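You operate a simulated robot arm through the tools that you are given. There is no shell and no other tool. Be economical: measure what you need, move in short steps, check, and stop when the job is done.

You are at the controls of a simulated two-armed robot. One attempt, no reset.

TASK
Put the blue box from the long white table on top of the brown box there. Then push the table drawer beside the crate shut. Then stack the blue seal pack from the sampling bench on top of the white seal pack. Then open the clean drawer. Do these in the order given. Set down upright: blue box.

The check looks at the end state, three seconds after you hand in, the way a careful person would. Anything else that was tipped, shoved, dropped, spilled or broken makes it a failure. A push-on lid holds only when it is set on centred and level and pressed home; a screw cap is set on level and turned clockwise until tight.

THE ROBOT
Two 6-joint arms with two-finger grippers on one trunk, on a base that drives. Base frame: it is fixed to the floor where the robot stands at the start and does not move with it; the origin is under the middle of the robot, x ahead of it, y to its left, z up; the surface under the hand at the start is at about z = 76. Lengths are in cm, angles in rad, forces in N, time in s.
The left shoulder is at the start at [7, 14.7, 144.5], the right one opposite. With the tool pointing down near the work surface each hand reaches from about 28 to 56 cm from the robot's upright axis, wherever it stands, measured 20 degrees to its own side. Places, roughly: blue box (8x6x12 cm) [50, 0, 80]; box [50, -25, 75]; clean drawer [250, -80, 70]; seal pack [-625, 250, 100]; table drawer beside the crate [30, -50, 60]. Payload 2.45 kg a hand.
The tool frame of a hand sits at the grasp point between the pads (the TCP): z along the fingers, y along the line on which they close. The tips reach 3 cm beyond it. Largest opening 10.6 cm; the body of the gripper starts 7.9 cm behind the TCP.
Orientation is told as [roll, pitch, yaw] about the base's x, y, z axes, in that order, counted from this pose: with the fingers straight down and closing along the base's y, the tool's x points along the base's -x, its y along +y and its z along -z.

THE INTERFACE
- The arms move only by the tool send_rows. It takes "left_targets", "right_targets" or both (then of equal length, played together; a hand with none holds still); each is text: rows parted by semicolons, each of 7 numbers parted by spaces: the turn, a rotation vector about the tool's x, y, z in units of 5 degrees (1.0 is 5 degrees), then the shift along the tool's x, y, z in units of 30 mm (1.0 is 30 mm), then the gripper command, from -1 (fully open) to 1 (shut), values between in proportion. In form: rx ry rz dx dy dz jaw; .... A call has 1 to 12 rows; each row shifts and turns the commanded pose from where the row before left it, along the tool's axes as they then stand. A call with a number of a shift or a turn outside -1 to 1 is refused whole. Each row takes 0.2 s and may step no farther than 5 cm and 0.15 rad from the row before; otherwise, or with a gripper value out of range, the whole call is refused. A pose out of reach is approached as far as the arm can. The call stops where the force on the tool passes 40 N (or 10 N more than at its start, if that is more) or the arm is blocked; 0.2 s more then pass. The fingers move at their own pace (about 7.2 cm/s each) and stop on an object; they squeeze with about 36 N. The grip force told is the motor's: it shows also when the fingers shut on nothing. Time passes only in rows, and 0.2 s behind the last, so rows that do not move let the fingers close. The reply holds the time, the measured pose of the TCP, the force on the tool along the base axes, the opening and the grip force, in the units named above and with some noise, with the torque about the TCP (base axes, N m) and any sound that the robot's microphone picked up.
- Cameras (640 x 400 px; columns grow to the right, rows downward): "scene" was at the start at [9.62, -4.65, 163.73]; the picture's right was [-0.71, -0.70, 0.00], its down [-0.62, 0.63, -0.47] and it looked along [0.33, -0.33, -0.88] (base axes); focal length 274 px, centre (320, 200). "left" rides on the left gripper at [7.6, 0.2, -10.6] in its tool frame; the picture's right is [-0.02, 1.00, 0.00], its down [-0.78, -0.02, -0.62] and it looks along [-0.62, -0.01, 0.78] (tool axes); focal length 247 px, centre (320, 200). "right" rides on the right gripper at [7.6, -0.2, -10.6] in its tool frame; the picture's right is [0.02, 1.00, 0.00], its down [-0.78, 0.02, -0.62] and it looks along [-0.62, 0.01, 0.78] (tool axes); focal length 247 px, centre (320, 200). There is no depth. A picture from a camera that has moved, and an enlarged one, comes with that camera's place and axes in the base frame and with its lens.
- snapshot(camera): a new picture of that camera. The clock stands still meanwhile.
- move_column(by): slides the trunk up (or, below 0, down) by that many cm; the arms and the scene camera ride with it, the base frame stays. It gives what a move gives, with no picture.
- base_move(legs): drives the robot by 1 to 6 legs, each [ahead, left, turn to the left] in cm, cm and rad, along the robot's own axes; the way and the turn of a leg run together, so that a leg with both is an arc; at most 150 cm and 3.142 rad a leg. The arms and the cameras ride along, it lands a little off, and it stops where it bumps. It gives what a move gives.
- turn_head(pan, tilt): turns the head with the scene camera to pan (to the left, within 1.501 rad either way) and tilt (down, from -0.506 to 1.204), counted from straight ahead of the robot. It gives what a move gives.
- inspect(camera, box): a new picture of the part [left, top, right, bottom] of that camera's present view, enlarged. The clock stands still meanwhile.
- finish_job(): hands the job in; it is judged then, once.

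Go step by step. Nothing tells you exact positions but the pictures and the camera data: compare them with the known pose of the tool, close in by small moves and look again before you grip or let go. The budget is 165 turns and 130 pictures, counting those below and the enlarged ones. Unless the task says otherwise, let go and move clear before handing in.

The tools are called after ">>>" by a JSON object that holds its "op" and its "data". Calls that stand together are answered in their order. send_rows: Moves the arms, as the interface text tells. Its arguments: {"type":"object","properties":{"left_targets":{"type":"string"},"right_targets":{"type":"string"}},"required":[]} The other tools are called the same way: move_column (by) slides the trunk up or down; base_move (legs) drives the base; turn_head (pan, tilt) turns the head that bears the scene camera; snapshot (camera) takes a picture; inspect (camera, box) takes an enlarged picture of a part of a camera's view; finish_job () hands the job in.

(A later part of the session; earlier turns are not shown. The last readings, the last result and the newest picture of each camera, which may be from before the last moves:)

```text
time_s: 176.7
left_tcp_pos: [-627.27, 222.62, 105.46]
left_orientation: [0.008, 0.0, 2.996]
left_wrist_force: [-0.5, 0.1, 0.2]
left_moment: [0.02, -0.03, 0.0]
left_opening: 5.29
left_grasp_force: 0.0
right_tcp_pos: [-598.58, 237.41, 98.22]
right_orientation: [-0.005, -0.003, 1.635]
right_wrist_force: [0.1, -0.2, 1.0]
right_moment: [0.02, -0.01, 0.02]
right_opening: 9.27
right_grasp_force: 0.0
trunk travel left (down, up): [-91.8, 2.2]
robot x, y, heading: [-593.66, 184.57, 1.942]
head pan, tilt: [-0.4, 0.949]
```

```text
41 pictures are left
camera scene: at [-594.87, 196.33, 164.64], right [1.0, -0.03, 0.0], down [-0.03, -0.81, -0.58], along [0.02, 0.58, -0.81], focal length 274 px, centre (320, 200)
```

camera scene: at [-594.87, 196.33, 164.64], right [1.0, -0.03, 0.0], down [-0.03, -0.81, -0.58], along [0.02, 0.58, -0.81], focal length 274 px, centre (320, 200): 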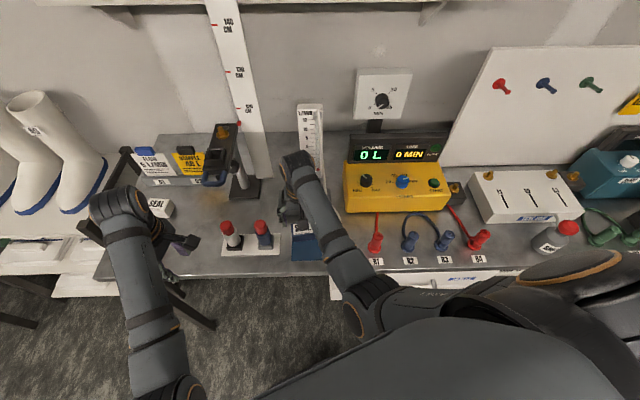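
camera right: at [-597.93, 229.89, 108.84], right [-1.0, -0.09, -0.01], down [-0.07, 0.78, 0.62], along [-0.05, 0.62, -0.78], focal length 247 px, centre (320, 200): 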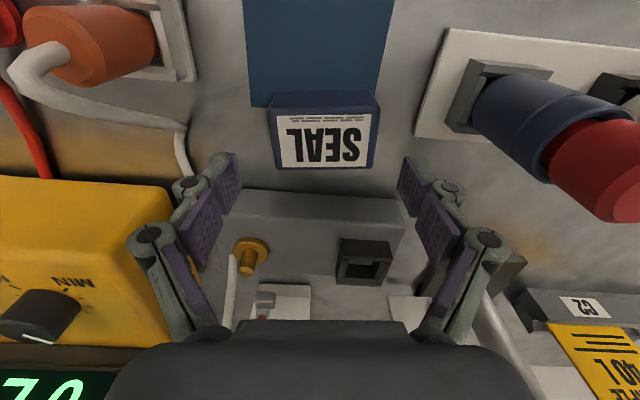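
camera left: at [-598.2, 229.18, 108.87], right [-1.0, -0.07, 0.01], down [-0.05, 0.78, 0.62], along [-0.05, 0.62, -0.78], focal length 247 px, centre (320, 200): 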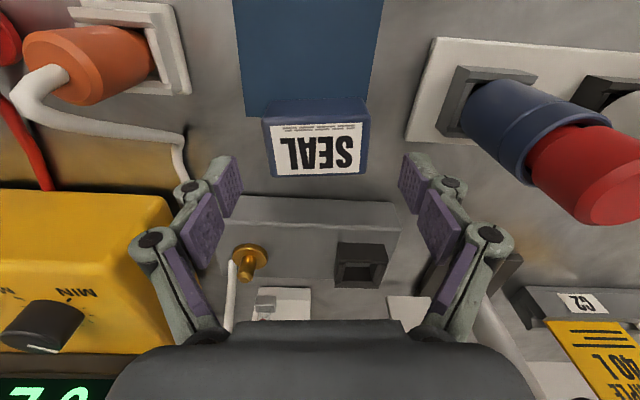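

Centred. Descend to grip height.

>>> {"op": "send_rows", "data": {"right_targets": "0 0 0 0.1 0.1 0.5 -0.75;0 0 0 0 0 0.5 -0.75;0 0 0 0 0 0.3 -0.75;0 0 0 0 0 0.2 -0.75;0 0 0 0 0 0 -0.75"}}

>>> {"op": "snapshot", "data": {"camera": "right"}}

```text
time_s: 177.9
left_tcp_pos: [-627.27, 222.6, 105.17]
left_orientation: [0.008, -0.001, 2.997]
left_wrist_force: [-0.3, 0.8, -0.1]
left_moment: [0.01, 0.0, 0.01]
left_opening: 5.3
left_grasp_force: 0.0
right_tcp_pos: [-599.0, 236.8, 93.57]
right_orientation: [0.002, 0.005, 1.639]
right_wrist_force: [-0.5, -0.3, 0.1]
right_moment: [-0.01, 0.01, -0.01]
right_opening: 9.25
right_grasp_force: 0.0
trunk travel left (down, up): [-91.8, 2.2]
robot x, y, heading: [-593.14, 184.47, 1.943]
head pan, tilt: [-0.4, 0.949]
```

```text
40 pictures are left
camera right: at [-598.37, 229.27, 104.18], right [-1.0, -0.09, 0.0], down [-0.07, 0.78, 0.62], along [-0.06, 0.61, -0.79], focal length 247 px, centre (320, 200)
```

right: 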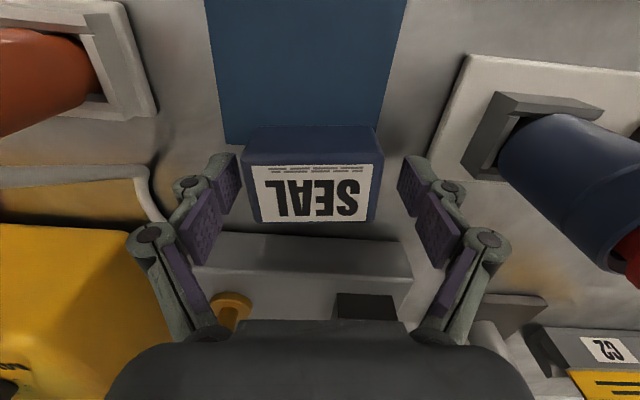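

Grip and lift slowly.

>>> {"op": "send_rows", "data": {"right_targets": "0 0 0 0 0 0.1 -0.75;0 0 0 0 0 0 1;0 0 0 0 0 0 1;0 0 0 0 0 0 1;0 0 0 0 0 0 1;0 0 0 0 0 -0.1 1;0 0 0 0 0 -0.2 1;0 0 0 0 0 -0.3 1;0 0 0 0 0 -0.3 1;0 0 0 0 0 0 1"}}

>>> {"op": "snapshot", "data": {"camera": "right"}}

```text
time_s: 180.1
left_tcp_pos: [-627.33, 222.71, 105.28]
left_orientation: [0.009, -0.001, 2.996]
left_wrist_force: [-1.1, 0.2, 0.5]
left_moment: [-0.02, -0.01, 0.0]
left_opening: 5.29
left_grasp_force: 0.1
right_tcp_pos: [-598.45, 237.05, 95.96]
right_orientation: [-0.007, 0.002, 1.636]
right_wrist_force: [0.6, -0.2, -0.7]
right_moment: [0.02, -0.02, 0.01]
right_opening: 6.92
right_grasp_force: 35.9
trunk travel left (down, up): [-91.8, 2.2]
robot x, y, heading: [-593.44, 184.41, 1.934]
head pan, tilt: [-0.4, 0.949]
```

```text
39 pictures are left
camera right: at [-597.96, 229.52, 106.64], right [-1.0, -0.09, -0.01], down [-0.07, 0.78, 0.62], along [-0.05, 0.62, -0.78], focal length 247 px, centre (320, 200)
```

right: 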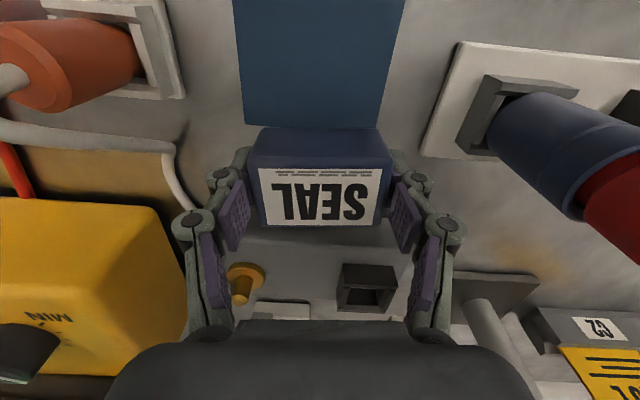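

Pack held firmly. Retreat straight back from the bench, then shift left in front of the white pack and raise the hand.

>>> {"op": "send_rows", "data": {"right_targets": "0 0 0 0 0 -0.3 1;0 0 0 0 0 -0.3 1;0 0 0 0 0 0 1"}}

>>> {"op": "base_move", "data": {"legs": [[-20.5, 7.9, 0], [16.5, 42.9, 0]]}}

>>> {"op": "send_rows", "data": {"right_targets": "0 0 0 -0.3 0 -0.4 1;0 0 0 -0.3 0 -0.4 1;0 0 0 -0.3 0 -0.4 1;0 0 0 -0.2 0 -0.3 1;0 0 0 0 0 0 1"}}

>>> {"op": "snapshot", "data": {"camera": "right"}}

>>> {"op": "snapshot", "data": {"camera": "scene"}}

```text
time_s: 180.9
left_tcp_pos: [-627.35, 222.65, 105.26]
left_orientation: [0.011, 0.0, 2.997]
left_wrist_force: [0.0, 1.2, 0.3]
left_moment: [0.0, -0.02, -0.02]
left_opening: 5.27
left_grasp_force: 0.1
right_tcp_pos: [-598.06, 237.07, 97.49]
right_orientation: [-0.016, 0.001, 1.634]
right_wrist_force: [-0.3, 0.2, -0.7]
right_moment: [0.01, 0.0, 0.01]
right_opening: 6.94
right_grasp_force: 35.9
trunk travel left (down, up): [-91.8, 2.2]
robot x, y, heading: [-593.25, 184.6, 1.937]
head pan, tilt: [-0.4, 0.949]
```

```text
time_s: 185.0
left_tcp_pos: [-673.83, 200.11, 105.3]
left_orientation: [0.011, -0.002, 3.003]
left_wrist_force: [0.5, -0.2, 0.5]
left_moment: [0.01, 0.02, -0.02]
left_opening: 5.32
left_grasp_force: 0.1
right_tcp_pos: [-644.84, 214.97, 97.58]
right_orientation: [-0.014, 0.0, 1.639]
right_wrist_force: [-0.2, -0.5, -0.7]
right_moment: [-0.02, -0.02, 0.0]
right_opening: 6.89
right_grasp_force: 36.1
trunk travel left (down, up): [-91.8, 2.2]
robot x, y, heading: [-639.6, 162.37, 1.949]
head pan, tilt: [-0.4, 0.949]
```

```text
time_s: 186.2
left_tcp_pos: [-673.89, 200.04, 105.22]
left_orientation: [0.012, -0.001, 3.003]
left_wrist_force: [0.3, 0.1, -0.4]
left_moment: [-0.03, 0.02, 0.04]
left_opening: 5.31
left_grasp_force: 0.0
right_tcp_pos: [-645.1, 218.29, 102.1]
right_orientation: [-0.013, -0.002, 1.642]
right_wrist_force: [0.7, 0.5, -0.3]
right_moment: [-0.02, 0.0, -0.01]
right_opening: 6.94
right_grasp_force: 36.7
trunk travel left (down, up): [-91.8, 2.2]
robot x, y, heading: [-639.86, 162.22, 1.946]
head pan, tilt: [-0.4, 0.949]
```

```text
38 pictures are left
camera right: at [-644.66, 210.69, 112.73], right [-1.0, -0.09, -0.01], down [-0.08, 0.78, 0.62], along [-0.05, 0.62, -0.78], focal length 247 px, centre (320, 200)
```

right: 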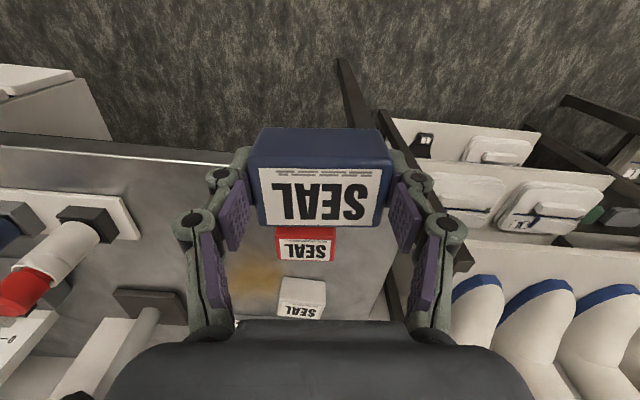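

```text
37 pictures are left
camera scene: at [-641.21, 174.13, 164.63], right [1.0, -0.02, 0.0], down [-0.02, -0.81, -0.58], along [0.01, 0.58, -0.81], focal length 274 px, centre (320, 200)
```

scene: 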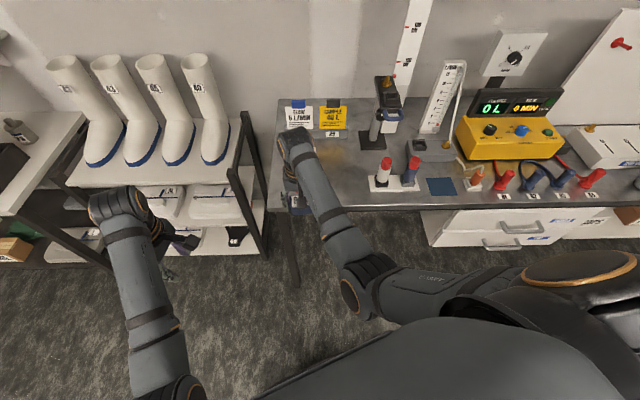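

>>> {"op": "inspect", "data": {"camera": "right", "box": [250, 215, 370, 325]}}

```text
3.64 times, centred on (310, 270) of right
camera zoom: at [-644.66, 210.69, 112.73], right [-1.0, -0.09, -0.01], down [-0.08, 0.78, 0.62], along [-0.05, 0.62, -0.78], focal length 898 px, centre (356, -54)
```

zoom: 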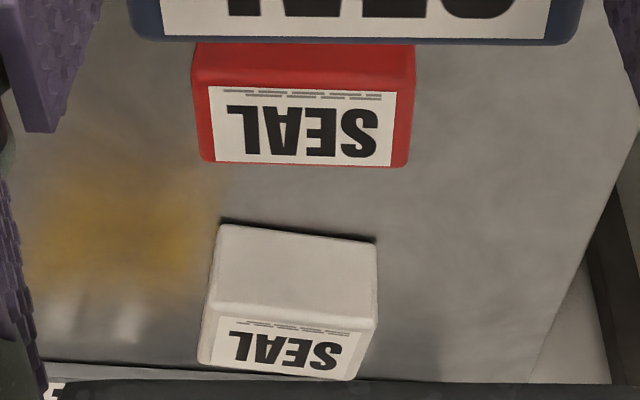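

White pack ≈(-644.9, 247), yaw ≈ -0.10, top z≈93.6. Align the held pack's yaw and advance most of the way.

>>> {"op": "send_rows", "data": {"right_targets": "0 0 0.5 0 0 0 1;0 0 0.5 0 0 0 1;0 0 0.5 0 0 0 1;0 0 0.5 0 0 0 1;0 0 0 0 0 0 1"}}

>>> {"op": "base_move", "data": {"legs": [[22.3, -8.8, 0]]}}

>>> {"op": "snapshot", "data": {"camera": "right"}}

>>> {"op": "snapshot", "data": {"camera": "scene"}}

```text
time_s: 187.4
left_tcp_pos: [-673.82, 200.04, 105.32]
left_orientation: [0.011, -0.002, 3.005]
left_wrist_force: [0.0, 0.5, -1.0]
left_moment: [0.0, -0.01, 0.02]
left_opening: 5.31
left_grasp_force: 0.1
right_tcp_pos: [-645.19, 218.24, 102.1]
right_orientation: [-0.015, -0.004, 1.465]
right_wrist_force: [0.4, -0.6, -1.0]
right_moment: [0.02, -0.01, 0.0]
right_opening: 6.92
right_grasp_force: 36.4
trunk travel left (down, up): [-91.8, 2.2]
robot x, y, heading: [-639.42, 162.34, 1.941]
head pan, tilt: [-0.4, 0.949]
```

```text
time_s: 189.2
left_tcp_pos: [-674.06, 223.73, 105.33]
left_orientation: [0.009, -0.001, 3.008]
left_wrist_force: [0.8, -0.4, -0.2]
left_moment: [0.04, 0.02, 0.02]
left_opening: 5.29
left_grasp_force: 0.0
right_tcp_pos: [-645.39, 241.94, 102.26]
right_orientation: [-0.015, -0.005, 1.467]
right_wrist_force: [0.2, 0.6, -0.4]
right_moment: [-0.01, 0.0, 0.0]
right_opening: 6.9
right_grasp_force: 36.5
trunk travel left (down, up): [-91.8, 2.2]
robot x, y, heading: [-640.08, 186.03, 1.949]
head pan, tilt: [-0.4, 0.949]
```

```text
35 pictures are left
camera right: at [-646.17, 234.29, 112.86], right [-1.0, 0.08, -0.01], down [0.06, 0.78, 0.63], along [0.06, 0.62, -0.78], focal length 247 px, centre (320, 200)
```

right: 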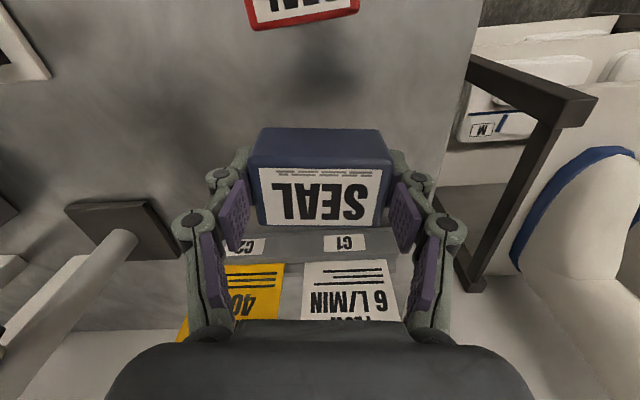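

```text
34 pictures are left
camera scene: at [-641.33, 197.68, 164.65], right [1.0, -0.02, 0.0], down [-0.02, -0.81, -0.58], along [0.01, 0.58, -0.81], focal length 274 px, centre (320, 200)
```

scene: 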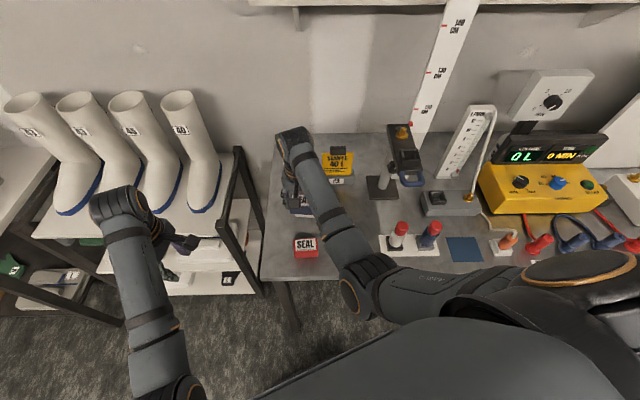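

Advance the last 5 cm with the base.

>>> {"op": "base_move", "data": {"legs": [[4.7, -2.5, 0]]}}

>>> {"op": "inspect", "data": {"camera": "scene", "box": [250, 130, 390, 260]}}

```text
time_s: 190.1
left_tcp_pos: [-673.65, 228.49, 105.48]
left_orientation: [0.003, -0.003, 3.006]
left_wrist_force: [0.0, -1.4, 0.0]
left_moment: [0.06, -0.01, -0.01]
left_opening: 5.29
left_grasp_force: 0.0
right_tcp_pos: [-645.02, 246.76, 102.55]
right_orientation: [-0.014, -0.009, 1.468]
right_wrist_force: [-0.2, -0.8, -1.1]
right_moment: [0.05, 0.01, -0.01]
right_opening: 6.89
right_grasp_force: 36.2
trunk travel left (down, up): [-91.8, 2.2]
robot x, y, heading: [-638.97, 191.24, 1.947]
head pan, tilt: [-0.4, 0.949]
```

```text
3.08 times, centred on (320, 195) of scene
camera zoom: at [-640.88, 202.25, 164.71], right [1.0, -0.02, 0.0], down [-0.02, -0.81, -0.59], along [0.01, 0.59, -0.81], focal length 843 px, centre (320, 215)
```

zoom: 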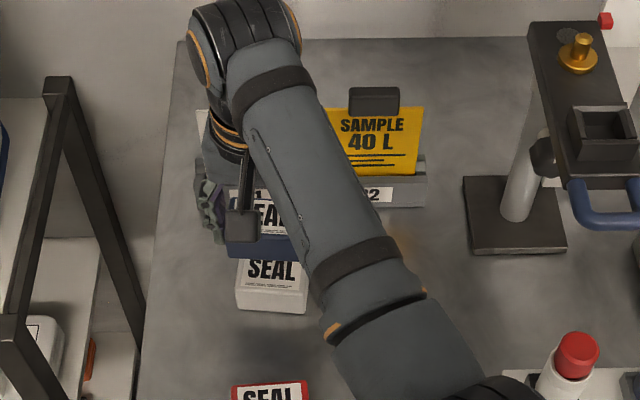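

Nearly perfect alignment (needs +0.4 in x). Lower to just above the white pack.

>>> {"op": "send_rows", "data": {"right_targets": "-0.1 0.1 0 -0.06 -0.13 0.3 1;0 0 0 0 0 0.4 1;0 0 0 0 0 0.4 1;0 0 0 0 0 0.4 1;0 0 0 0 0 0.15 1;0 0 0 0 0 0 1"}}

>>> {"op": "inspect", "data": {"camera": "scene", "box": [270, 180, 350, 240]}}

>>> {"op": "snapshot", "data": {"camera": "right"}}

```text
time_s: 191.5
left_tcp_pos: [-673.47, 229.17, 105.22]
left_orientation: [0.01, -0.002, 3.006]
left_wrist_force: [-0.2, 0.4, -0.3]
left_moment: [0.01, 0.01, 0.04]
left_opening: 5.29
left_grasp_force: 0.1
right_tcp_pos: [-644.5, 247.42, 97.24]
right_orientation: [-0.006, 0.004, 1.467]
right_wrist_force: [-0.7, -0.9, 1.6]
right_moment: [-0.04, 0.11, 0.05]
right_opening: 6.93
right_grasp_force: 36.5
trunk travel left (down, up): [-91.8, 2.2]
robot x, y, heading: [-638.97, 191.23, 1.952]
head pan, tilt: [-0.4, 0.949]
```

```text
6.67 times, centred on (310, 210) of scene
camera zoom: at [-640.78, 203.31, 164.63], right [1.0, -0.02, 0.0], down [-0.02, -0.81, -0.58], along [0.01, 0.58, -0.81], focal length 1826 px, centre (387, 133)
```

zoom: 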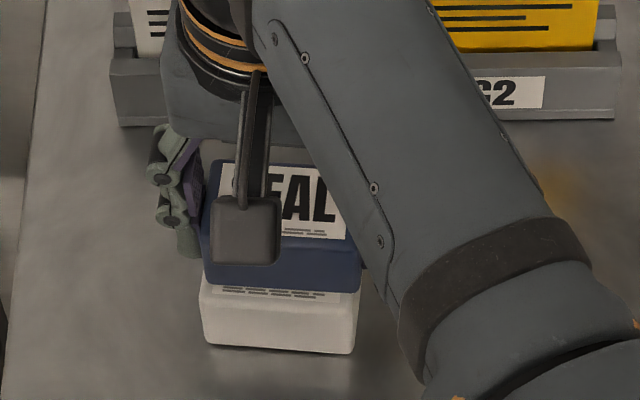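

```text
31 pictures are left
camera right: at [-645.11, 239.92, 107.94], right [-1.0, 0.08, 0.0], down [0.06, 0.78, 0.62], along [0.05, 0.61, -0.79], focal length 247 px, centre (320, 200)
```

right: 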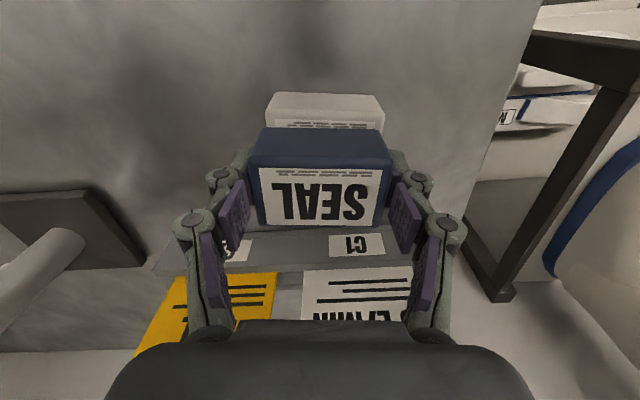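

Blue is about 0.6 cm too far back. Raise slightly, shift back toward the front, and lower to contact.

>>> {"op": "send_rows", "data": {"right_targets": "0 0 0 0 0 -0.15 1;0 0 0 0.22 0.03 0 1;0 0 0 0 0 0.1 1;0 0 0 0 0 0.05 1;0 0 0 0 0 0.05 1;0 0 0 0 0 0 1"}}

>>> {"op": "snapshot", "data": {"camera": "right"}}

```text
time_s: 192.9
left_tcp_pos: [-673.45, 229.08, 105.21]
left_orientation: [0.009, -0.001, 3.005]
left_wrist_force: [-1.8, 0.5, -0.1]
left_moment: [-0.02, -0.01, 0.0]
left_opening: 5.3
left_grasp_force: 0.1
right_tcp_pos: [-644.6, 246.74, 97.35]
right_orientation: [-0.003, 0.004, 1.468]
right_wrist_force: [0.2, 2.4, 10.0]
right_moment: [0.08, 0.35, -0.04]
right_opening: 6.92
right_grasp_force: 36.1
trunk travel left (down, up): [-91.8, 2.2]
robot x, y, heading: [-638.74, 190.96, 1.952]
head pan, tilt: [-0.4, 0.949]
```

```text
30 pictures are left
camera right: at [-645.27, 239.3, 107.89], right [-1.0, 0.08, 0.0], down [0.06, 0.78, 0.62], along [0.05, 0.62, -0.79], focal length 247 px, centre (320, 200)
```

right: 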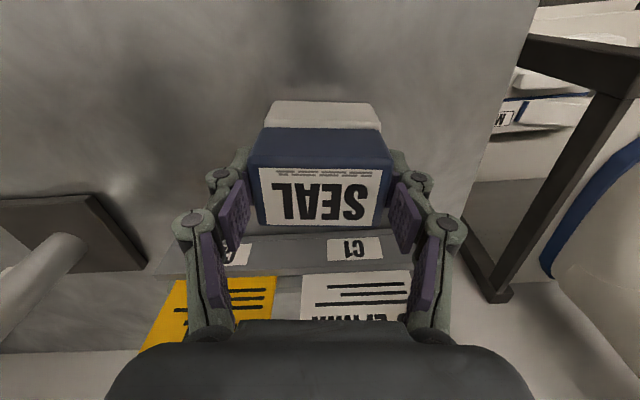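

Contact, aligned. Release and rise gently.

>>> {"op": "send_rows", "data": {"right_targets": "0 0 0 0 0 -0.04 1;0 0 0 0 0 0 0.2;0 0 0 0 0 0 -0.75;0 0 0 0 0 0 -0.75;0 0 0 0 0 -0.3 -0.75;0 0 0 0 0 -0.5 -0.75;0 0 0 0 0 -0.5 -0.75;0 0 0 0 0 -0.2 -0.75;0 0 0 0 0 0 -0.75"}}

>>> {"op": "snapshot", "data": {"camera": "right"}}

```text
time_s: 194.9
left_tcp_pos: [-673.62, 229.08, 105.16]
left_orientation: [0.01, -0.003, 3.007]
left_wrist_force: [-0.4, 0.1, -0.8]
left_moment: [-0.01, 0.0, 0.0]
left_opening: 5.29
left_grasp_force: 0.1
right_tcp_pos: [-644.57, 246.85, 101.7]
right_orientation: [-0.004, 0.005, 1.467]
right_wrist_force: [1.3, 0.3, -0.2]
right_moment: [0.03, -0.06, 0.02]
right_opening: 9.27
right_grasp_force: 0.1
trunk travel left (down, up): [-91.8, 2.2]
robot x, y, heading: [-638.96, 191.45, 1.951]
head pan, tilt: [-0.4, 0.949]
```

```text
29 pictures are left
camera right: at [-645.29, 239.34, 112.45], right [-1.0, 0.08, 0.0], down [0.06, 0.78, 0.62], along [0.05, 0.61, -0.79], focal length 247 px, centre (320, 200)
```

right: 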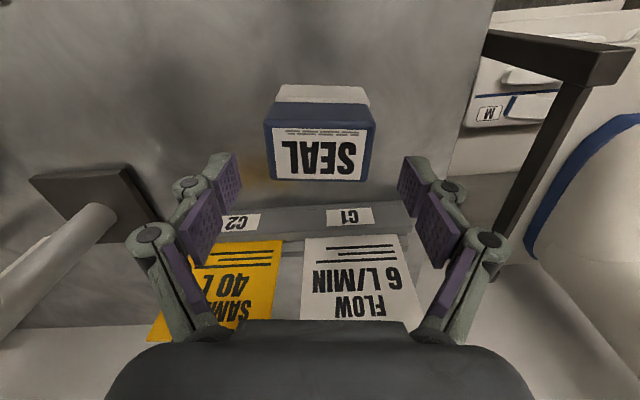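

Stacked neatly. Retreat straight back and verify from the head camera.

>>> {"op": "base_move", "data": {"legs": [[-42, 16.6, 0]]}}

>>> {"op": "snapshot", "data": {"camera": "scene"}}

```text
time_s: 197.6
left_tcp_pos: [-673.49, 183.58, 105.1]
left_orientation: [0.01, -0.001, 3.013]
left_wrist_force: [0.4, 0.6, 0.5]
left_moment: [-0.01, -0.01, -0.01]
left_opening: 5.29
left_grasp_force: 0.0
right_tcp_pos: [-644.65, 201.25, 101.71]
right_orientation: [-0.007, 0.006, 1.477]
right_wrist_force: [-0.9, 0.4, 0.4]
right_moment: [0.01, 0.0, 0.01]
right_opening: 9.29
right_grasp_force: 0.0
trunk travel left (down, up): [-91.8, 2.2]
robot x, y, heading: [-639.19, 145.89, 1.954]
head pan, tilt: [-0.4, 0.949]
```

```text
28 pictures are left
camera scene: at [-640.56, 157.83, 164.61], right [1.0, -0.02, 0.0], down [-0.01, -0.81, -0.58], along [0.01, 0.58, -0.81], focal length 274 px, centre (320, 200)
```

scene: 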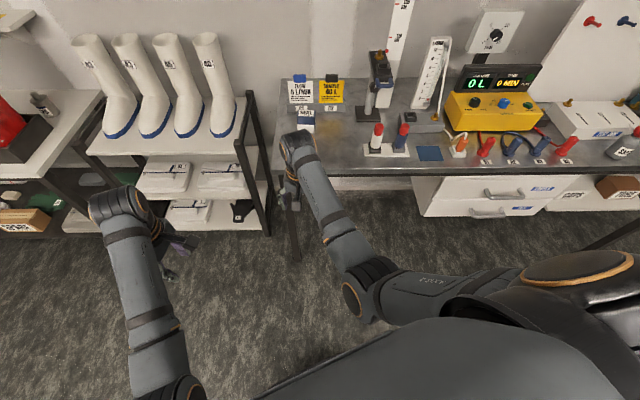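

The blue pack sits on the white one. Now drive back toward the doorway.

>>> {"op": "base_move", "data": {"legs": [[0, 0, -2.526], [118.3, 0, 0], [118.3, 0, 0], [0, 0, 0.572]]}}

>>> {"op": "turn_head", "data": {"pan": 0.0, "tilt": 0.3}}

>>> {"op": "snapshot", "data": {"camera": "scene"}}

```text
time_s: 216.8
left_tcp_pos: [-392.19, 36.43, 105.32]
left_orientation: [0.01, -0.003, 1.067]
left_wrist_force: [0.6, -0.5, -0.9]
left_moment: [-0.03, -0.03, 0.0]
left_opening: 5.34
left_grasp_force: 0.0
right_tcp_pos: [-386.17, 3.13, 101.69]
right_orientation: [-0.005, 0.006, -0.47]
right_wrist_force: [-0.4, -0.6, 0.0]
right_moment: [0.01, 0.02, -0.02]
right_opening: 9.25
right_grasp_force: 0.0
trunk travel left (down, up): [-91.8, 2.2]
robot x, y, heading: [-439.77, 18.31, 0.013]
head pan, tilt: [-0.4, 0.949]
```

```text
time_s: 217.8
left_tcp_pos: [-392.27, 36.4, 105.29]
left_orientation: [0.011, -0.003, 1.068]
left_wrist_force: [0.1, -0.5, 0.7]
left_moment: [-0.03, 0.01, -0.02]
left_opening: 5.29
left_grasp_force: 0.0
right_tcp_pos: [-386.15, 3.12, 101.65]
right_orientation: [-0.005, 0.005, -0.471]
right_wrist_force: [0.4, 0.2, -0.6]
right_moment: [0.04, -0.02, 0.01]
right_opening: 9.27
right_grasp_force: 0.1
trunk travel left (down, up): [-91.8, 2.2]
robot x, y, heading: [-440.13, 17.71, 0.009]
head pan, tilt: [0.0, 0.3]
```

```text
27 pictures are left
camera scene: at [-425.4, 18.04, 170.21], right [0.01, -1.0, 0.0], down [-0.3, 0.0, -0.95], along [0.95, 0.01, -0.3], focal length 274 px, centre (320, 200)
```

scene: 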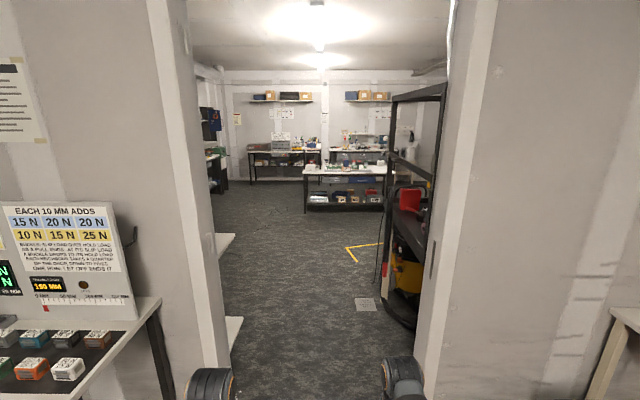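

Straight ahead is the doorway, centred. Drive through and on to about (-90, 15).

>>> {"op": "base_move", "data": {"legs": [[105, -1, 0], [105, -1, 0], [140, 0, 0], [0, 0, -1.07]]}}

>>> {"op": "snapshot", "data": {"camera": "scene"}}

```text
time_s: 237.6
left_tcp_pos: [-51.26, -17.51, 105.27]
left_orientation: [0.012, -0.001, -0.037]
left_wrist_force: [-0.4, 0.0, -0.3]
left_moment: [0.03, 0.01, -0.02]
left_opening: 5.29
left_grasp_force: 0.0
right_tcp_pos: [-78.4, -37.86, 101.65]
right_orientation: [-0.004, 0.004, -1.574]
right_wrist_force: [-0.6, 0.4, 0.4]
right_moment: [0.0, 0.01, 0.03]
right_opening: 9.27
right_grasp_force: 0.0
trunk travel left (down, up): [-91.8, 2.2]
robot x, y, heading: [-89.28, 16.58, -1.09]
head pan, tilt: [0.0, 0.3]
```

```text
26 pictures are left
camera scene: at [-82.51, 3.9, 170.22], right [-0.89, -0.46, 0.0], down [-0.14, 0.26, -0.96], along [0.44, -0.85, -0.3], focal length 274 px, centre (320, 200)
```

scene: 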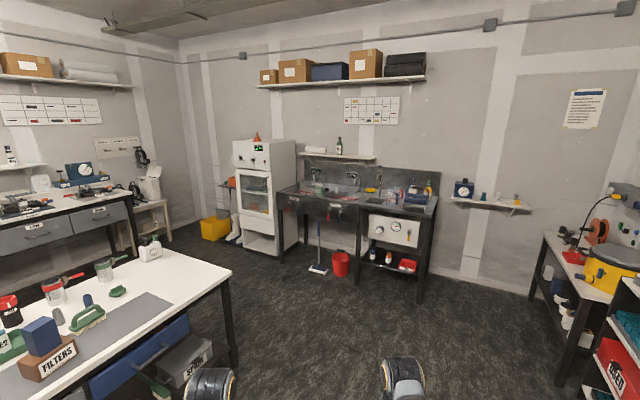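

The way is clear. Drive around the table's right end to the far aisle.

>>> {"op": "base_move", "data": {"legs": [[0, 0, -0.02], [94, 0, 0], [94, 0, 0], [0, 0, 1.11], [140, 0, 0]]}}

>>> {"op": "turn_head", "data": {"pan": 0.5, "tilt": 0.5}}

>>> {"op": "snapshot", "data": {"camera": "scene"}}

```text
time_s: 256.8
left_tcp_pos: [184.05, -137.55, 105.19]
left_orientation: [0.011, 0.0, 1.029]
left_wrist_force: [0.3, -0.2, 0.2]
left_moment: [0.03, 0.03, -0.02]
left_opening: 5.29
left_grasp_force: 0.1
right_tcp_pos: [188.72, -170.99, 101.83]
right_orientation: [-0.004, 0.007, -0.508]
right_wrist_force: [-0.8, 0.4, 0.5]
right_moment: [-0.04, 0.02, 0.0]
right_opening: 9.29
right_grasp_force: 0.1
trunk travel left (down, up): [-91.8, 2.2]
robot x, y, heading: [135.86, -153.83, -0.029]
head pan, tilt: [0.0, 0.3]
```

```text
time_s: 257.7
left_tcp_pos: [184.12, -137.54, 105.25]
left_orientation: [0.012, -0.002, 1.028]
left_wrist_force: [0.6, 0.2, 0.0]
left_moment: [0.02, -0.01, -0.03]
left_opening: 5.29
left_grasp_force: 0.0
right_tcp_pos: [188.88, -171.09, 101.71]
right_orientation: [-0.005, 0.005, -0.51]
right_wrist_force: [-0.3, 0.3, 0.5]
right_moment: [-0.01, 0.02, -0.02]
right_opening: 9.26
right_grasp_force: 0.1
trunk travel left (down, up): [-91.8, 2.2]
robot x, y, heading: [135.73, -153.8, -0.03]
head pan, tilt: [0.499, 0.499]
```

```text
25 pictures are left
camera scene: at [149.0, -150.17, 168.38], right [0.45, -0.89, 0.0], down [-0.43, -0.22, -0.88], along [0.78, 0.4, -0.48], focal length 274 px, centre (320, 200)
```

scene: 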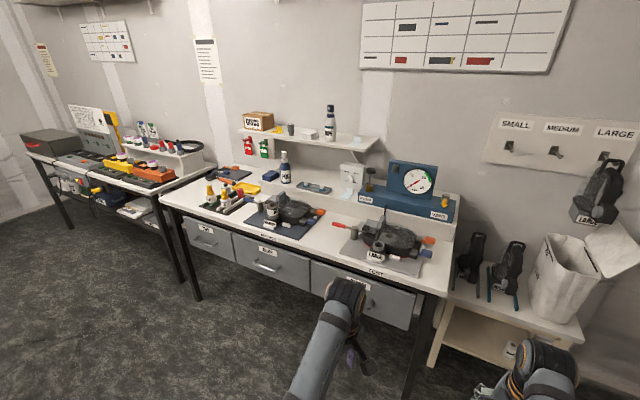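

>>> {"op": "inspect", "data": {"camera": "scene", "box": [160, 190, 440, 350]}}

```text
2.29 times, centred on (300, 270) of scene
camera zoom: at [149.0, -150.17, 168.38], right [0.45, -0.89, 0.0], down [-0.43, -0.22, -0.88], along [0.78, 0.4, -0.48], focal length 626 px, centre (366, 40)
```

zoom: 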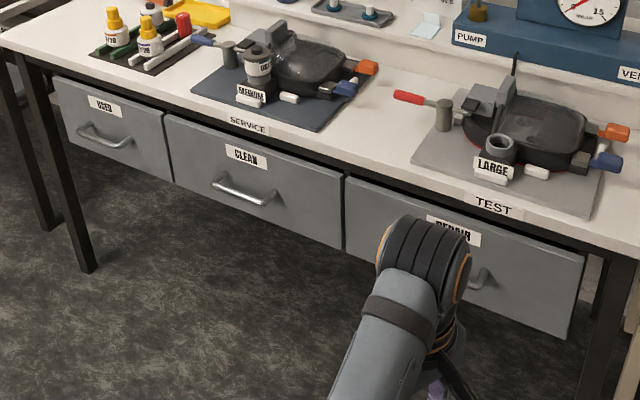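

The CLEAN drawer is the middle one, handle around (229, -78). I'll approach facing left-of-forward so the right arm works in front and the left arm swings clear, then reorient the right hand for gripping the horizontal bar.

>>> {"op": "base_move", "data": {"legs": [[0, 0, 0.83], [50, 18, 0]]}}

>>> {"op": "send_rows", "data": {"right_targets": "0 0 -0.9 0 0 0.2 -0.2;0 0 -0.9 0 0 0.2 -0.2;0 0 -0.9 0 0 0.2 -0.2;0 0 -0.9 0 0 0.2 -0.2;0 0 -0.9 0 0 0.2 -0.2;0 0 -0.9 0 0 0.2 -0.2;0 0 -0.9 0 0 0.2 -0.2;0 0 -0.9 0 0 0.2 -0.2;0 0 -0.9 0 0 0 -0.2;0 0 -0.9 0 0 0 -0.2;0 0 -0.9 0 0 0 -0.2;0 0 0 0 0 0 -0.2"}}

```text
time_s: 262.9
left_tcp_pos: [178.04, -60.18, 105.27]
left_orientation: [0.007, -0.001, 1.853]
left_wrist_force: [0.2, 0.4, -0.7]
left_moment: [-0.02, -0.02, 0.01]
left_opening: 5.31
left_grasp_force: 0.2
right_tcp_pos: [205.82, -79.5, 101.78]
right_orientation: [-0.005, 0.005, 0.315]
right_wrist_force: [-0.6, 0.0, 0.9]
right_moment: [0.01, 0.01, 0.0]
right_opening: 9.26
right_grasp_force: 0.1
trunk travel left (down, up): [-91.8, 2.2]
robot x, y, heading: [157.37, -107.04, 0.798]
head pan, tilt: [0.499, 0.499]
```

```text
time_s: 265.5
left_tcp_pos: [178.05, -60.05, 105.21]
left_orientation: [0.01, 0.0, 1.851]
left_wrist_force: [0.0, 0.8, 0.2]
left_moment: [0.01, 0.01, 0.0]
left_opening: 5.31
left_grasp_force: 0.0
right_tcp_pos: [205.81, -79.44, 96.94]
right_orientation: [0.002, 0.008, 1.178]
right_wrist_force: [1.5, 0.1, 0.3]
right_moment: [-0.03, -0.06, 0.0]
right_opening: 6.35
right_grasp_force: 0.1
trunk travel left (down, up): [-91.8, 2.2]
robot x, y, heading: [157.12, -107.13, 0.797]
head pan, tilt: [0.499, 0.499]
```

>>> {"op": "send_rows", "data": {"right_targets": "0 0 -0.9 0 0 0.3 -0.2;0 0 -0.9 0 0 0.3 -0.2;0 0 -0.9 0 0 0.3 -0.2;0 0 -0.9 0 0 0.3 -0.2;0 0 -0.9 0 0 0.3 -0.2;0.9 0 0 0 0 0 -0.2;0.9 0 0 0 0 0 -0.2;0.9 0 0 0 0 0 -0.2;0.9 0 0 0 0 0 -0.2;0.9 0 0 0 0 0 -0.2;0.9 0 0 0 0 0 -0.2;0 0 0 0 0 0 -0.2"}}

>>> {"op": "turn_head", "data": {"pan": -0.3, "tilt": 0.7}}

>>> {"op": "snapshot", "data": {"camera": "scene"}}

```text
time_s: 268.3
left_tcp_pos: [178.0, -60.06, 105.32]
left_orientation: [0.009, -0.001, 1.852]
left_wrist_force: [0.1, -0.2, 0.8]
left_moment: [-0.01, -0.01, -0.02]
left_opening: 5.33
left_grasp_force: 0.0
right_tcp_pos: [211.83, -84.49, 92.73]
right_orientation: [-0.569, 0.087, 1.541]
right_wrist_force: [-0.2, 0.5, -0.1]
right_moment: [0.0, 0.0, -0.01]
right_opening: 6.36
right_grasp_force: 0.1
trunk travel left (down, up): [-91.8, 2.2]
robot x, y, heading: [157.3, -106.77, 0.792]
head pan, tilt: [0.499, 0.499]
stopped in row 12 (right hand): the arm was blocked; the commanded pose is now the measured one
```

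```text
time_s: 269.4
left_tcp_pos: [178.0, -60.05, 105.19]
left_orientation: [0.009, -0.001, 1.85]
left_wrist_force: [0.2, -0.1, 0.1]
left_moment: [0.01, 0.0, 0.03]
left_opening: 5.29
left_grasp_force: 0.0
right_tcp_pos: [211.84, -84.38, 92.78]
right_orientation: [-0.57, 0.087, 1.543]
right_wrist_force: [-0.3, 1.1, -0.5]
right_moment: [-0.03, 0.02, 0.01]
right_opening: 6.32
right_grasp_force: 0.0
trunk travel left (down, up): [-91.8, 2.2]
robot x, y, heading: [157.45, -106.38, 0.788]
head pan, tilt: [-0.3, 0.7]
```

```text
23 pictures are left
camera scene: at [168.42, -99.18, 166.61], right [0.48, -0.88, 0.0], down [-0.57, -0.31, -0.77], along [0.67, 0.36, -0.64], focal length 274 px, centre (320, 200)
```

scene: 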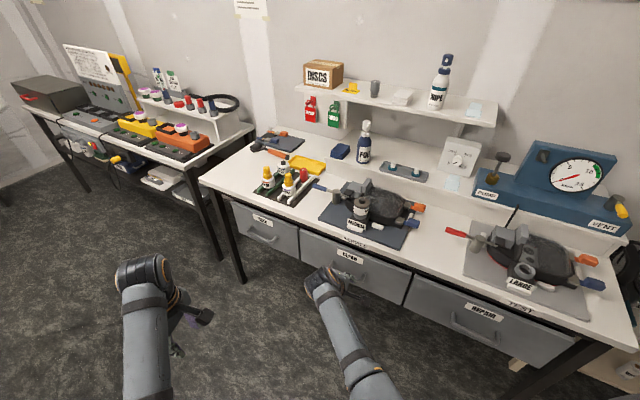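

The tilt works. Zoom in on the CLEAN handle for triangulation.

>>> {"op": "inspect", "data": {"camera": "scene", "box": [240, 200, 420, 320]}}

```text
3.33 times, centred on (330, 260) of scene
camera zoom: at [168.42, -99.18, 166.61], right [0.48, -0.88, 0.0], down [-0.57, -0.31, -0.77], along [0.67, 0.36, -0.64], focal length 913 px, centre (287, 0)
```

zoom: 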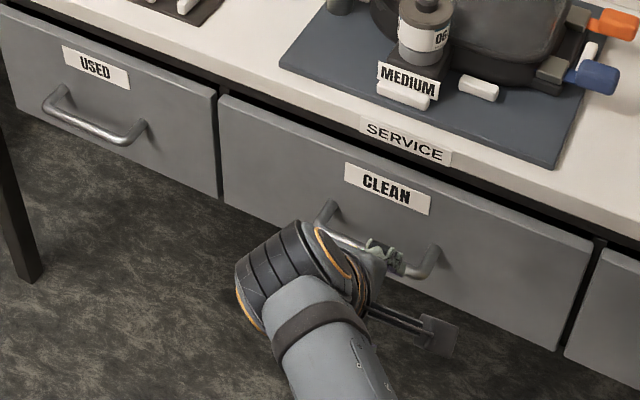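

Handle bar found: (229.4, -77.5, 74), protruding ≈4 cm from the face at x≈233.3; the table edge is at ≈231, z≈86–90. Lower the hand in free space and add tilt.

>>> {"op": "send_rows", "data": {"right_targets": "0 0 0 -0.07 0.43 0.67 0.2;0 0 0 -0.07 0.43 0.67 0.2;0 0 0 -0.07 0.43 0.67 0.2;0 0 0 -0.07 0.43 0.67 0.2;0 0 0 -0.07 0.43 0.67 0.2;0 0 0 -0.07 0.43 0.67 0.2;0 0 0 -0.07 0.43 0.67 0.2;0 0 0 0 0 0 0.2"}}

>>> {"op": "send_rows", "data": {"right_targets": "0.8 0 0 0 0 0 0.2;0.8 0 0 0 0 0 0.2;0.8 0 0 0 0 0 0.2;0 0 0 0 0 0 0.2"}}

```text
time_s: 271.2
left_tcp_pos: [178.16, -59.99, 105.22]
left_orientation: [0.01, -0.002, 1.852]
left_wrist_force: [0.6, -0.4, -1.0]
left_moment: [0.02, 0.03, 0.02]
left_opening: 5.27
left_grasp_force: 0.1
right_tcp_pos: [210.4, -85.34, 78.11]
right_orientation: [-0.568, 0.085, 1.543]
right_wrist_force: [0.8, 0.5, 0.8]
right_moment: [-0.02, 0.01, -0.02]
right_opening: 4.26
right_grasp_force: 0.1
right hand out of reach, approached as far as the arm can: row 6, 7
trunk travel left (down, up): [-91.8, 2.2]
robot x, y, heading: [157.59, -107.27, 0.797]
head pan, tilt: [-0.3, 0.7]
```

```text
time_s: 272.2
left_tcp_pos: [177.95, -60.12, 105.24]
left_orientation: [0.011, -0.001, 1.854]
left_wrist_force: [-0.4, -0.3, -0.5]
left_moment: [0.02, 0.02, 0.02]
left_opening: 5.33
left_grasp_force: 0.1
right_tcp_pos: [209.85, -85.9, 79.05]
right_orientation: [-0.777, 0.084, 1.543]
right_wrist_force: [1.1, -0.2, -0.2]
right_moment: [0.0, 0.0, 0.0]
right_opening: 4.21
right_grasp_force: 0.1
right hand out of reach, approached as far as the arm can: row 1, 2, 3
trunk travel left (down, up): [-91.8, 2.2]
robot x, y, heading: [157.37, -107.14, 0.794]
head pan, tilt: [-0.3, 0.7]
```

Lower the trunk 3.6 cm to reach handle height and approach partway.

>>> {"op": "move_column", "data": {"by": -3.6}}

>>> {"op": "base_move", "data": {"legs": [[13.0, -1.3, 0]]}}

>>> {"op": "snapshot", "data": {"camera": "right"}}

>>> {"op": "inspect", "data": {"camera": "scene", "box": [220, 200, 420, 340]}}

```text
time_s: 273.0
left_tcp_pos: [177.94, -60.08, 101.64]
left_orientation: [0.011, 0.001, 1.853]
left_wrist_force: [0.2, -0.6, -0.1]
left_moment: [-0.01, 0.0, 0.03]
left_opening: 5.31
left_grasp_force: 0.1
right_tcp_pos: [209.91, -85.97, 75.43]
right_orientation: [-0.776, 0.084, 1.542]
right_wrist_force: [-0.4, -0.2, -0.7]
right_moment: [0.0, -0.02, 0.02]
right_opening: 4.23
right_grasp_force: 0.0
trunk travel left (down, up): [-88.2, 5.8]
robot x, y, heading: [157.53, -106.68, 0.791]
head pan, tilt: [-0.3, 0.7]
```

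```text
time_s: 274.3
left_tcp_pos: [187.96, -51.84, 101.72]
left_orientation: [0.009, -0.002, 1.853]
left_wrist_force: [-0.4, -0.2, 0.1]
left_moment: [0.05, -0.01, -0.02]
left_opening: 5.31
left_grasp_force: 0.0
right_tcp_pos: [219.68, -77.78, 75.5]
right_orientation: [-0.778, 0.084, 1.543]
right_wrist_force: [-0.1, -0.1, 0.1]
right_moment: [0.05, 0.03, 0.03]
right_opening: 4.24
right_grasp_force: 0.0
trunk travel left (down, up): [-88.2, 5.8]
robot x, y, heading: [167.17, -98.43, 0.8]
head pan, tilt: [-0.3, 0.7]
```

```text
21 pictures are left
camera right: at [212.18, -84.36, 83.81], right [-0.71, -0.06, -0.7], down [-0.42, 0.83, 0.36], along [0.56, 0.56, -0.62], focal length 247 px, centre (320, 200)
```

right: 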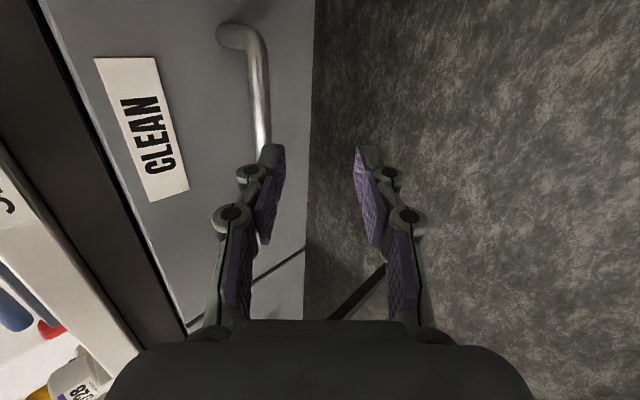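

```text
2.86 times, centred on (320, 270) of scene
camera zoom: at [178.26, -91.02, 163.03], right [0.47, -0.88, 0.0], down [-0.57, -0.3, -0.77], along [0.67, 0.36, -0.64], focal length 783 px, centre (320, 0)
```

zoom: 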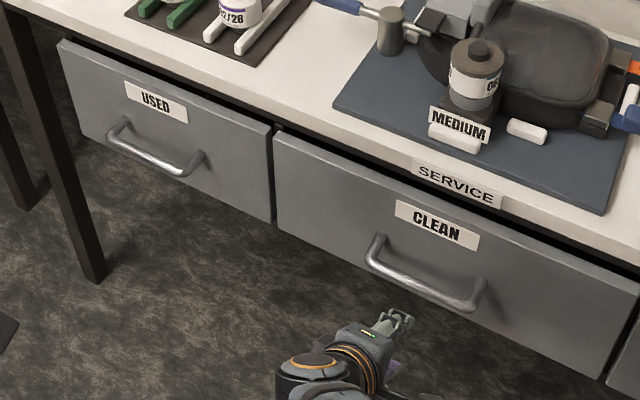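

The bar looks a little lower than thought, around (230, z 72). Lower 2 cm and advance 5 cm, then check.

>>> {"op": "move_column", "data": {"by": -2.0}}

>>> {"op": "base_move", "data": {"legs": [[3.5, -3.6, 0]]}}

>>> {"op": "snapshot", "data": {"camera": "right"}}

```text
time_s: 275.0
left_tcp_pos: [188.05, -51.72, 99.62]
left_orientation: [0.011, -0.003, 1.853]
left_wrist_force: [-0.1, 0.3, 0.6]
left_moment: [0.0, 0.01, -0.02]
left_opening: 5.3
left_grasp_force: 0.2
right_tcp_pos: [219.89, -77.61, 73.28]
right_orientation: [-0.776, 0.086, 1.543]
right_wrist_force: [0.3, 0.2, 0.0]
right_moment: [0.0, 0.02, 0.03]
right_opening: 4.25
right_grasp_force: 0.1
trunk travel left (down, up): [-86.2, 7.8]
robot x, y, heading: [167.5, -98.42, 0.795]
head pan, tilt: [-0.3, 0.7]
```

```text
time_s: 275.9
left_tcp_pos: [192.39, -51.79, 99.77]
left_orientation: [0.006, 0.0, 1.853]
left_wrist_force: [0.0, 0.9, 0.6]
left_moment: [-0.01, -0.07, -0.01]
left_opening: 5.3
left_grasp_force: 0.0
right_tcp_pos: [224.58, -77.7, 73.59]
right_orientation: [-0.779, 0.085, 1.543]
right_wrist_force: [-0.6, -0.3, -0.1]
right_moment: [-0.02, -0.02, -0.02]
right_opening: 4.24
right_grasp_force: 0.1
trunk travel left (down, up): [-86.2, 7.8]
robot x, y, heading: [172.57, -98.44, 0.799]
head pan, tilt: [-0.3, 0.7]
```

```text
19 pictures are left
camera right: at [216.91, -84.33, 81.95], right [-0.71, -0.06, -0.7], down [-0.43, 0.83, 0.36], along [0.56, 0.56, -0.62], focal length 247 px, centre (320, 200)
```

right: 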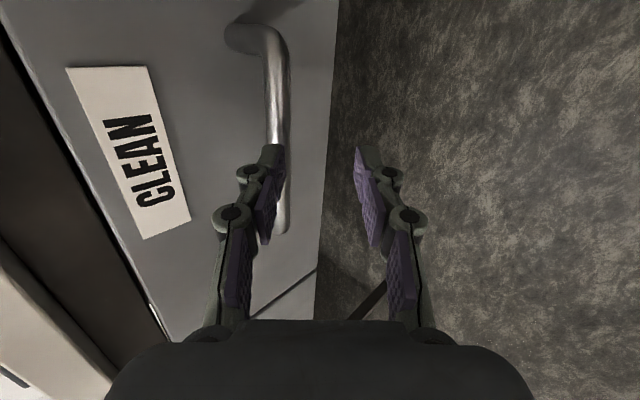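

The bar will fall between the fingers after ≈3.8 cm more forward motion. Narrow the opening slightly and advance.

>>> {"op": "send_rows", "data": {"right_targets": "0 0 0 0 0 0 0.32;0 0 0 0 0 0 0.32"}}

>>> {"op": "base_move", "data": {"legs": [[2.6, -2.65, 0]]}}

>>> {"op": "snapshot", "data": {"camera": "right"}}

```text
time_s: 276.5
left_tcp_pos: [192.85, -51.77, 99.62]
left_orientation: [0.01, -0.001, 1.854]
left_wrist_force: [0.1, 0.6, 0.8]
left_moment: [0.0, -0.02, 0.0]
left_opening: 5.3
left_grasp_force: 0.1
right_tcp_pos: [224.7, -77.63, 73.4]
right_orientation: [-0.776, 0.084, 1.543]
right_wrist_force: [-0.5, -0.1, -0.2]
right_moment: [0.01, -0.03, -0.02]
right_opening: 3.61
right_grasp_force: 0.1
trunk travel left (down, up): [-86.2, 7.8]
robot x, y, heading: [172.52, -98.44, 0.797]
head pan, tilt: [-0.3, 0.7]
```

```text
time_s: 277.4
left_tcp_pos: [196.2, -51.72, 99.77]
left_orientation: [0.008, -0.001, 1.854]
left_wrist_force: [-1.4, 0.6, -0.2]
left_moment: [0.01, -0.05, 0.02]
left_opening: 5.3
left_grasp_force: 0.1
right_tcp_pos: [228.04, -77.65, 73.6]
right_orientation: [-0.78, 0.084, 1.544]
right_wrist_force: [-0.8, 0.5, -0.7]
right_moment: [0.01, -0.02, 0.0]
right_opening: 3.61
right_grasp_force: 0.1
trunk travel left (down, up): [-86.2, 7.8]
robot x, y, heading: [176.09, -98.38, 0.801]
head pan, tilt: [-0.3, 0.7]
```

```text
18 pictures are left
camera right: at [220.52, -84.27, 81.95], right [-0.71, -0.06, -0.7], down [-0.43, 0.83, 0.36], along [0.56, 0.56, -0.62], focal length 247 px, centre (320, 200)
```

right: 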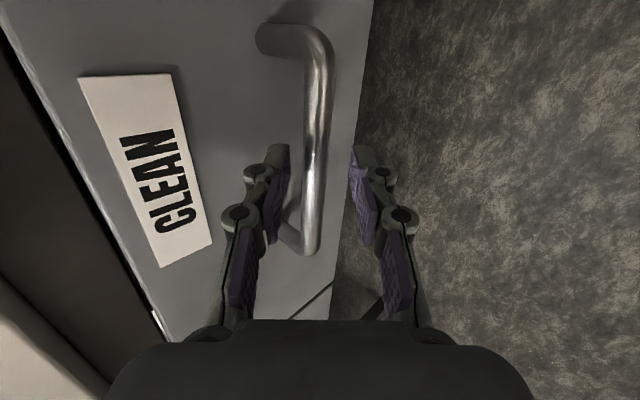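

The bar is between the fingers. Close the gripper.

>>> {"op": "send_rows", "data": {"right_targets": "0 0 0 0 0 0 1;0 0 0 0 0 0 1;0 0 0 0 0 0 1;0 0 0 0 0 0 1"}}

>>> {"op": "snapshot", "data": {"camera": "right"}}

```text
time_s: 278.4
left_tcp_pos: [196.67, -51.84, 99.66]
left_orientation: [0.013, -0.002, 1.851]
left_wrist_force: [-0.6, -0.5, -0.1]
left_moment: [0.02, -0.01, 0.03]
left_opening: 5.28
left_grasp_force: 0.0
right_tcp_pos: [228.33, -77.48, 73.32]
right_orientation: [-0.775, 0.087, 1.543]
right_wrist_force: [1.5, 3.0, -3.6]
right_moment: [0.88, -0.03, -0.55]
right_opening: 1.58
right_grasp_force: 41.8
trunk travel left (down, up): [-86.2, 7.8]
robot x, y, heading: [176.38, -98.36, 0.795]
head pan, tilt: [-0.3, 0.7]
```

```text
17 pictures are left
camera right: at [220.91, -84.22, 81.68], right [-0.72, -0.06, -0.69], down [-0.42, 0.83, 0.37], along [0.55, 0.56, -0.62], focal length 247 px, centre (320, 200)
```

right: 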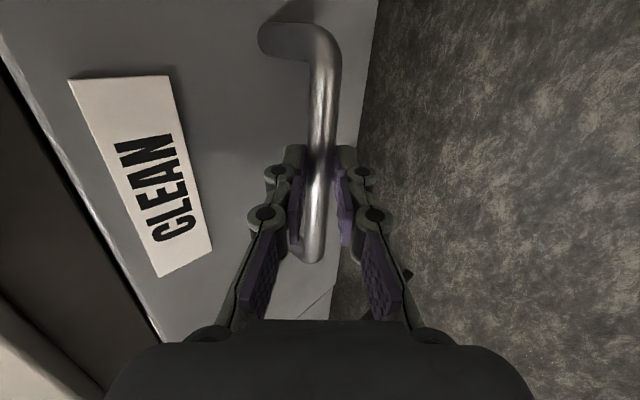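

Bar gripped. Pull the drawer by backing the base in -x.

>>> {"op": "base_move", "data": {"legs": [[-8.4, 8.6, 0]]}}

>>> {"op": "snapshot", "data": {"camera": "right"}}

```text
time_s: 279.6
left_tcp_pos: [184.76, -51.74, 99.61]
left_orientation: [0.012, -0.003, 1.854]
left_wrist_force: [0.6, -1.0, -0.6]
left_moment: [-0.01, 0.0, 0.03]
left_opening: 5.31
left_grasp_force: 0.0
right_tcp_pos: [216.5, -77.51, 73.28]
right_orientation: [-0.776, 0.083, 1.545]
right_wrist_force: [1.8, 9.7, -6.0]
right_moment: [1.17, 0.07, -0.31]
right_opening: 1.58
right_grasp_force: 41.6
trunk travel left (down, up): [-86.2, 7.8]
robot x, y, heading: [163.76, -98.7, 0.796]
head pan, tilt: [-0.3, 0.7]
```

```text
16 pictures are left
camera right: at [209.07, -84.21, 81.67], right [-0.72, -0.06, -0.69], down [-0.43, 0.83, 0.36], along [0.55, 0.56, -0.62], focal length 247 px, centre (320, 200)
```

right: 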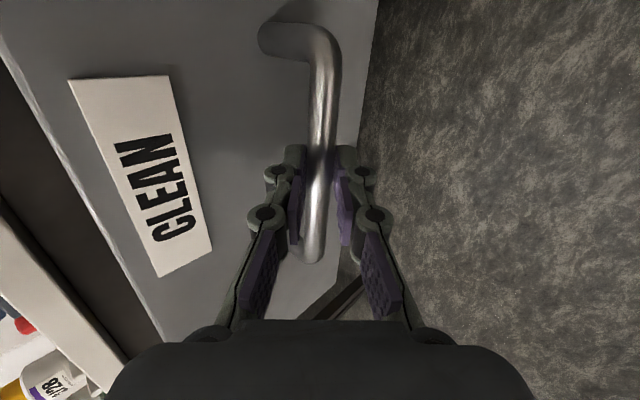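

The drawer follows. Pull further.

>>> {"op": "base_move", "data": {"legs": [[-8.4, 8.6, 0]]}}

>>> {"op": "snapshot", "data": {"camera": "scene"}}

```text
time_s: 280.9
left_tcp_pos: [172.98, -51.71, 99.59]
left_orientation: [0.015, 0.0, 1.852]
left_wrist_force: [0.6, -0.5, -0.4]
left_moment: [-0.03, 0.01, 0.02]
left_opening: 5.32
left_grasp_force: 0.0
right_tcp_pos: [204.6, -77.47, 73.31]
right_orientation: [-0.776, 0.083, 1.544]
right_wrist_force: [1.6, 7.5, -12.3]
right_moment: [1.27, 0.13, -0.22]
right_opening: 1.6
right_grasp_force: 41.6
trunk travel left (down, up): [-86.2, 7.8]
robot x, y, heading: [151.99, -98.45, 0.796]
head pan, tilt: [-0.3, 0.7]
```

```text
15 pictures are left
camera scene: at [163.52, -90.82, 160.98], right [0.47, -0.88, 0.0], down [-0.57, -0.31, -0.76], along [0.67, 0.36, -0.65], focal length 274 px, centre (320, 200)
```

scene: 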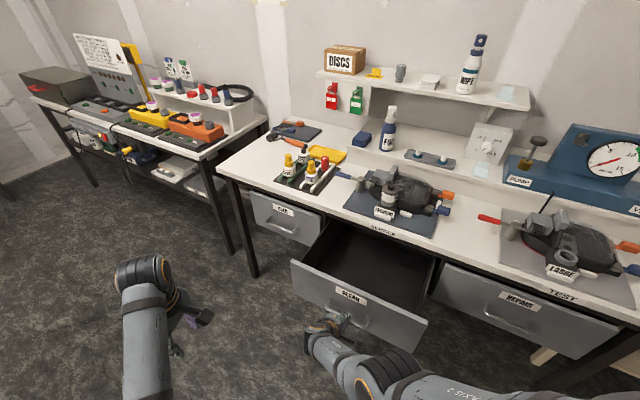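

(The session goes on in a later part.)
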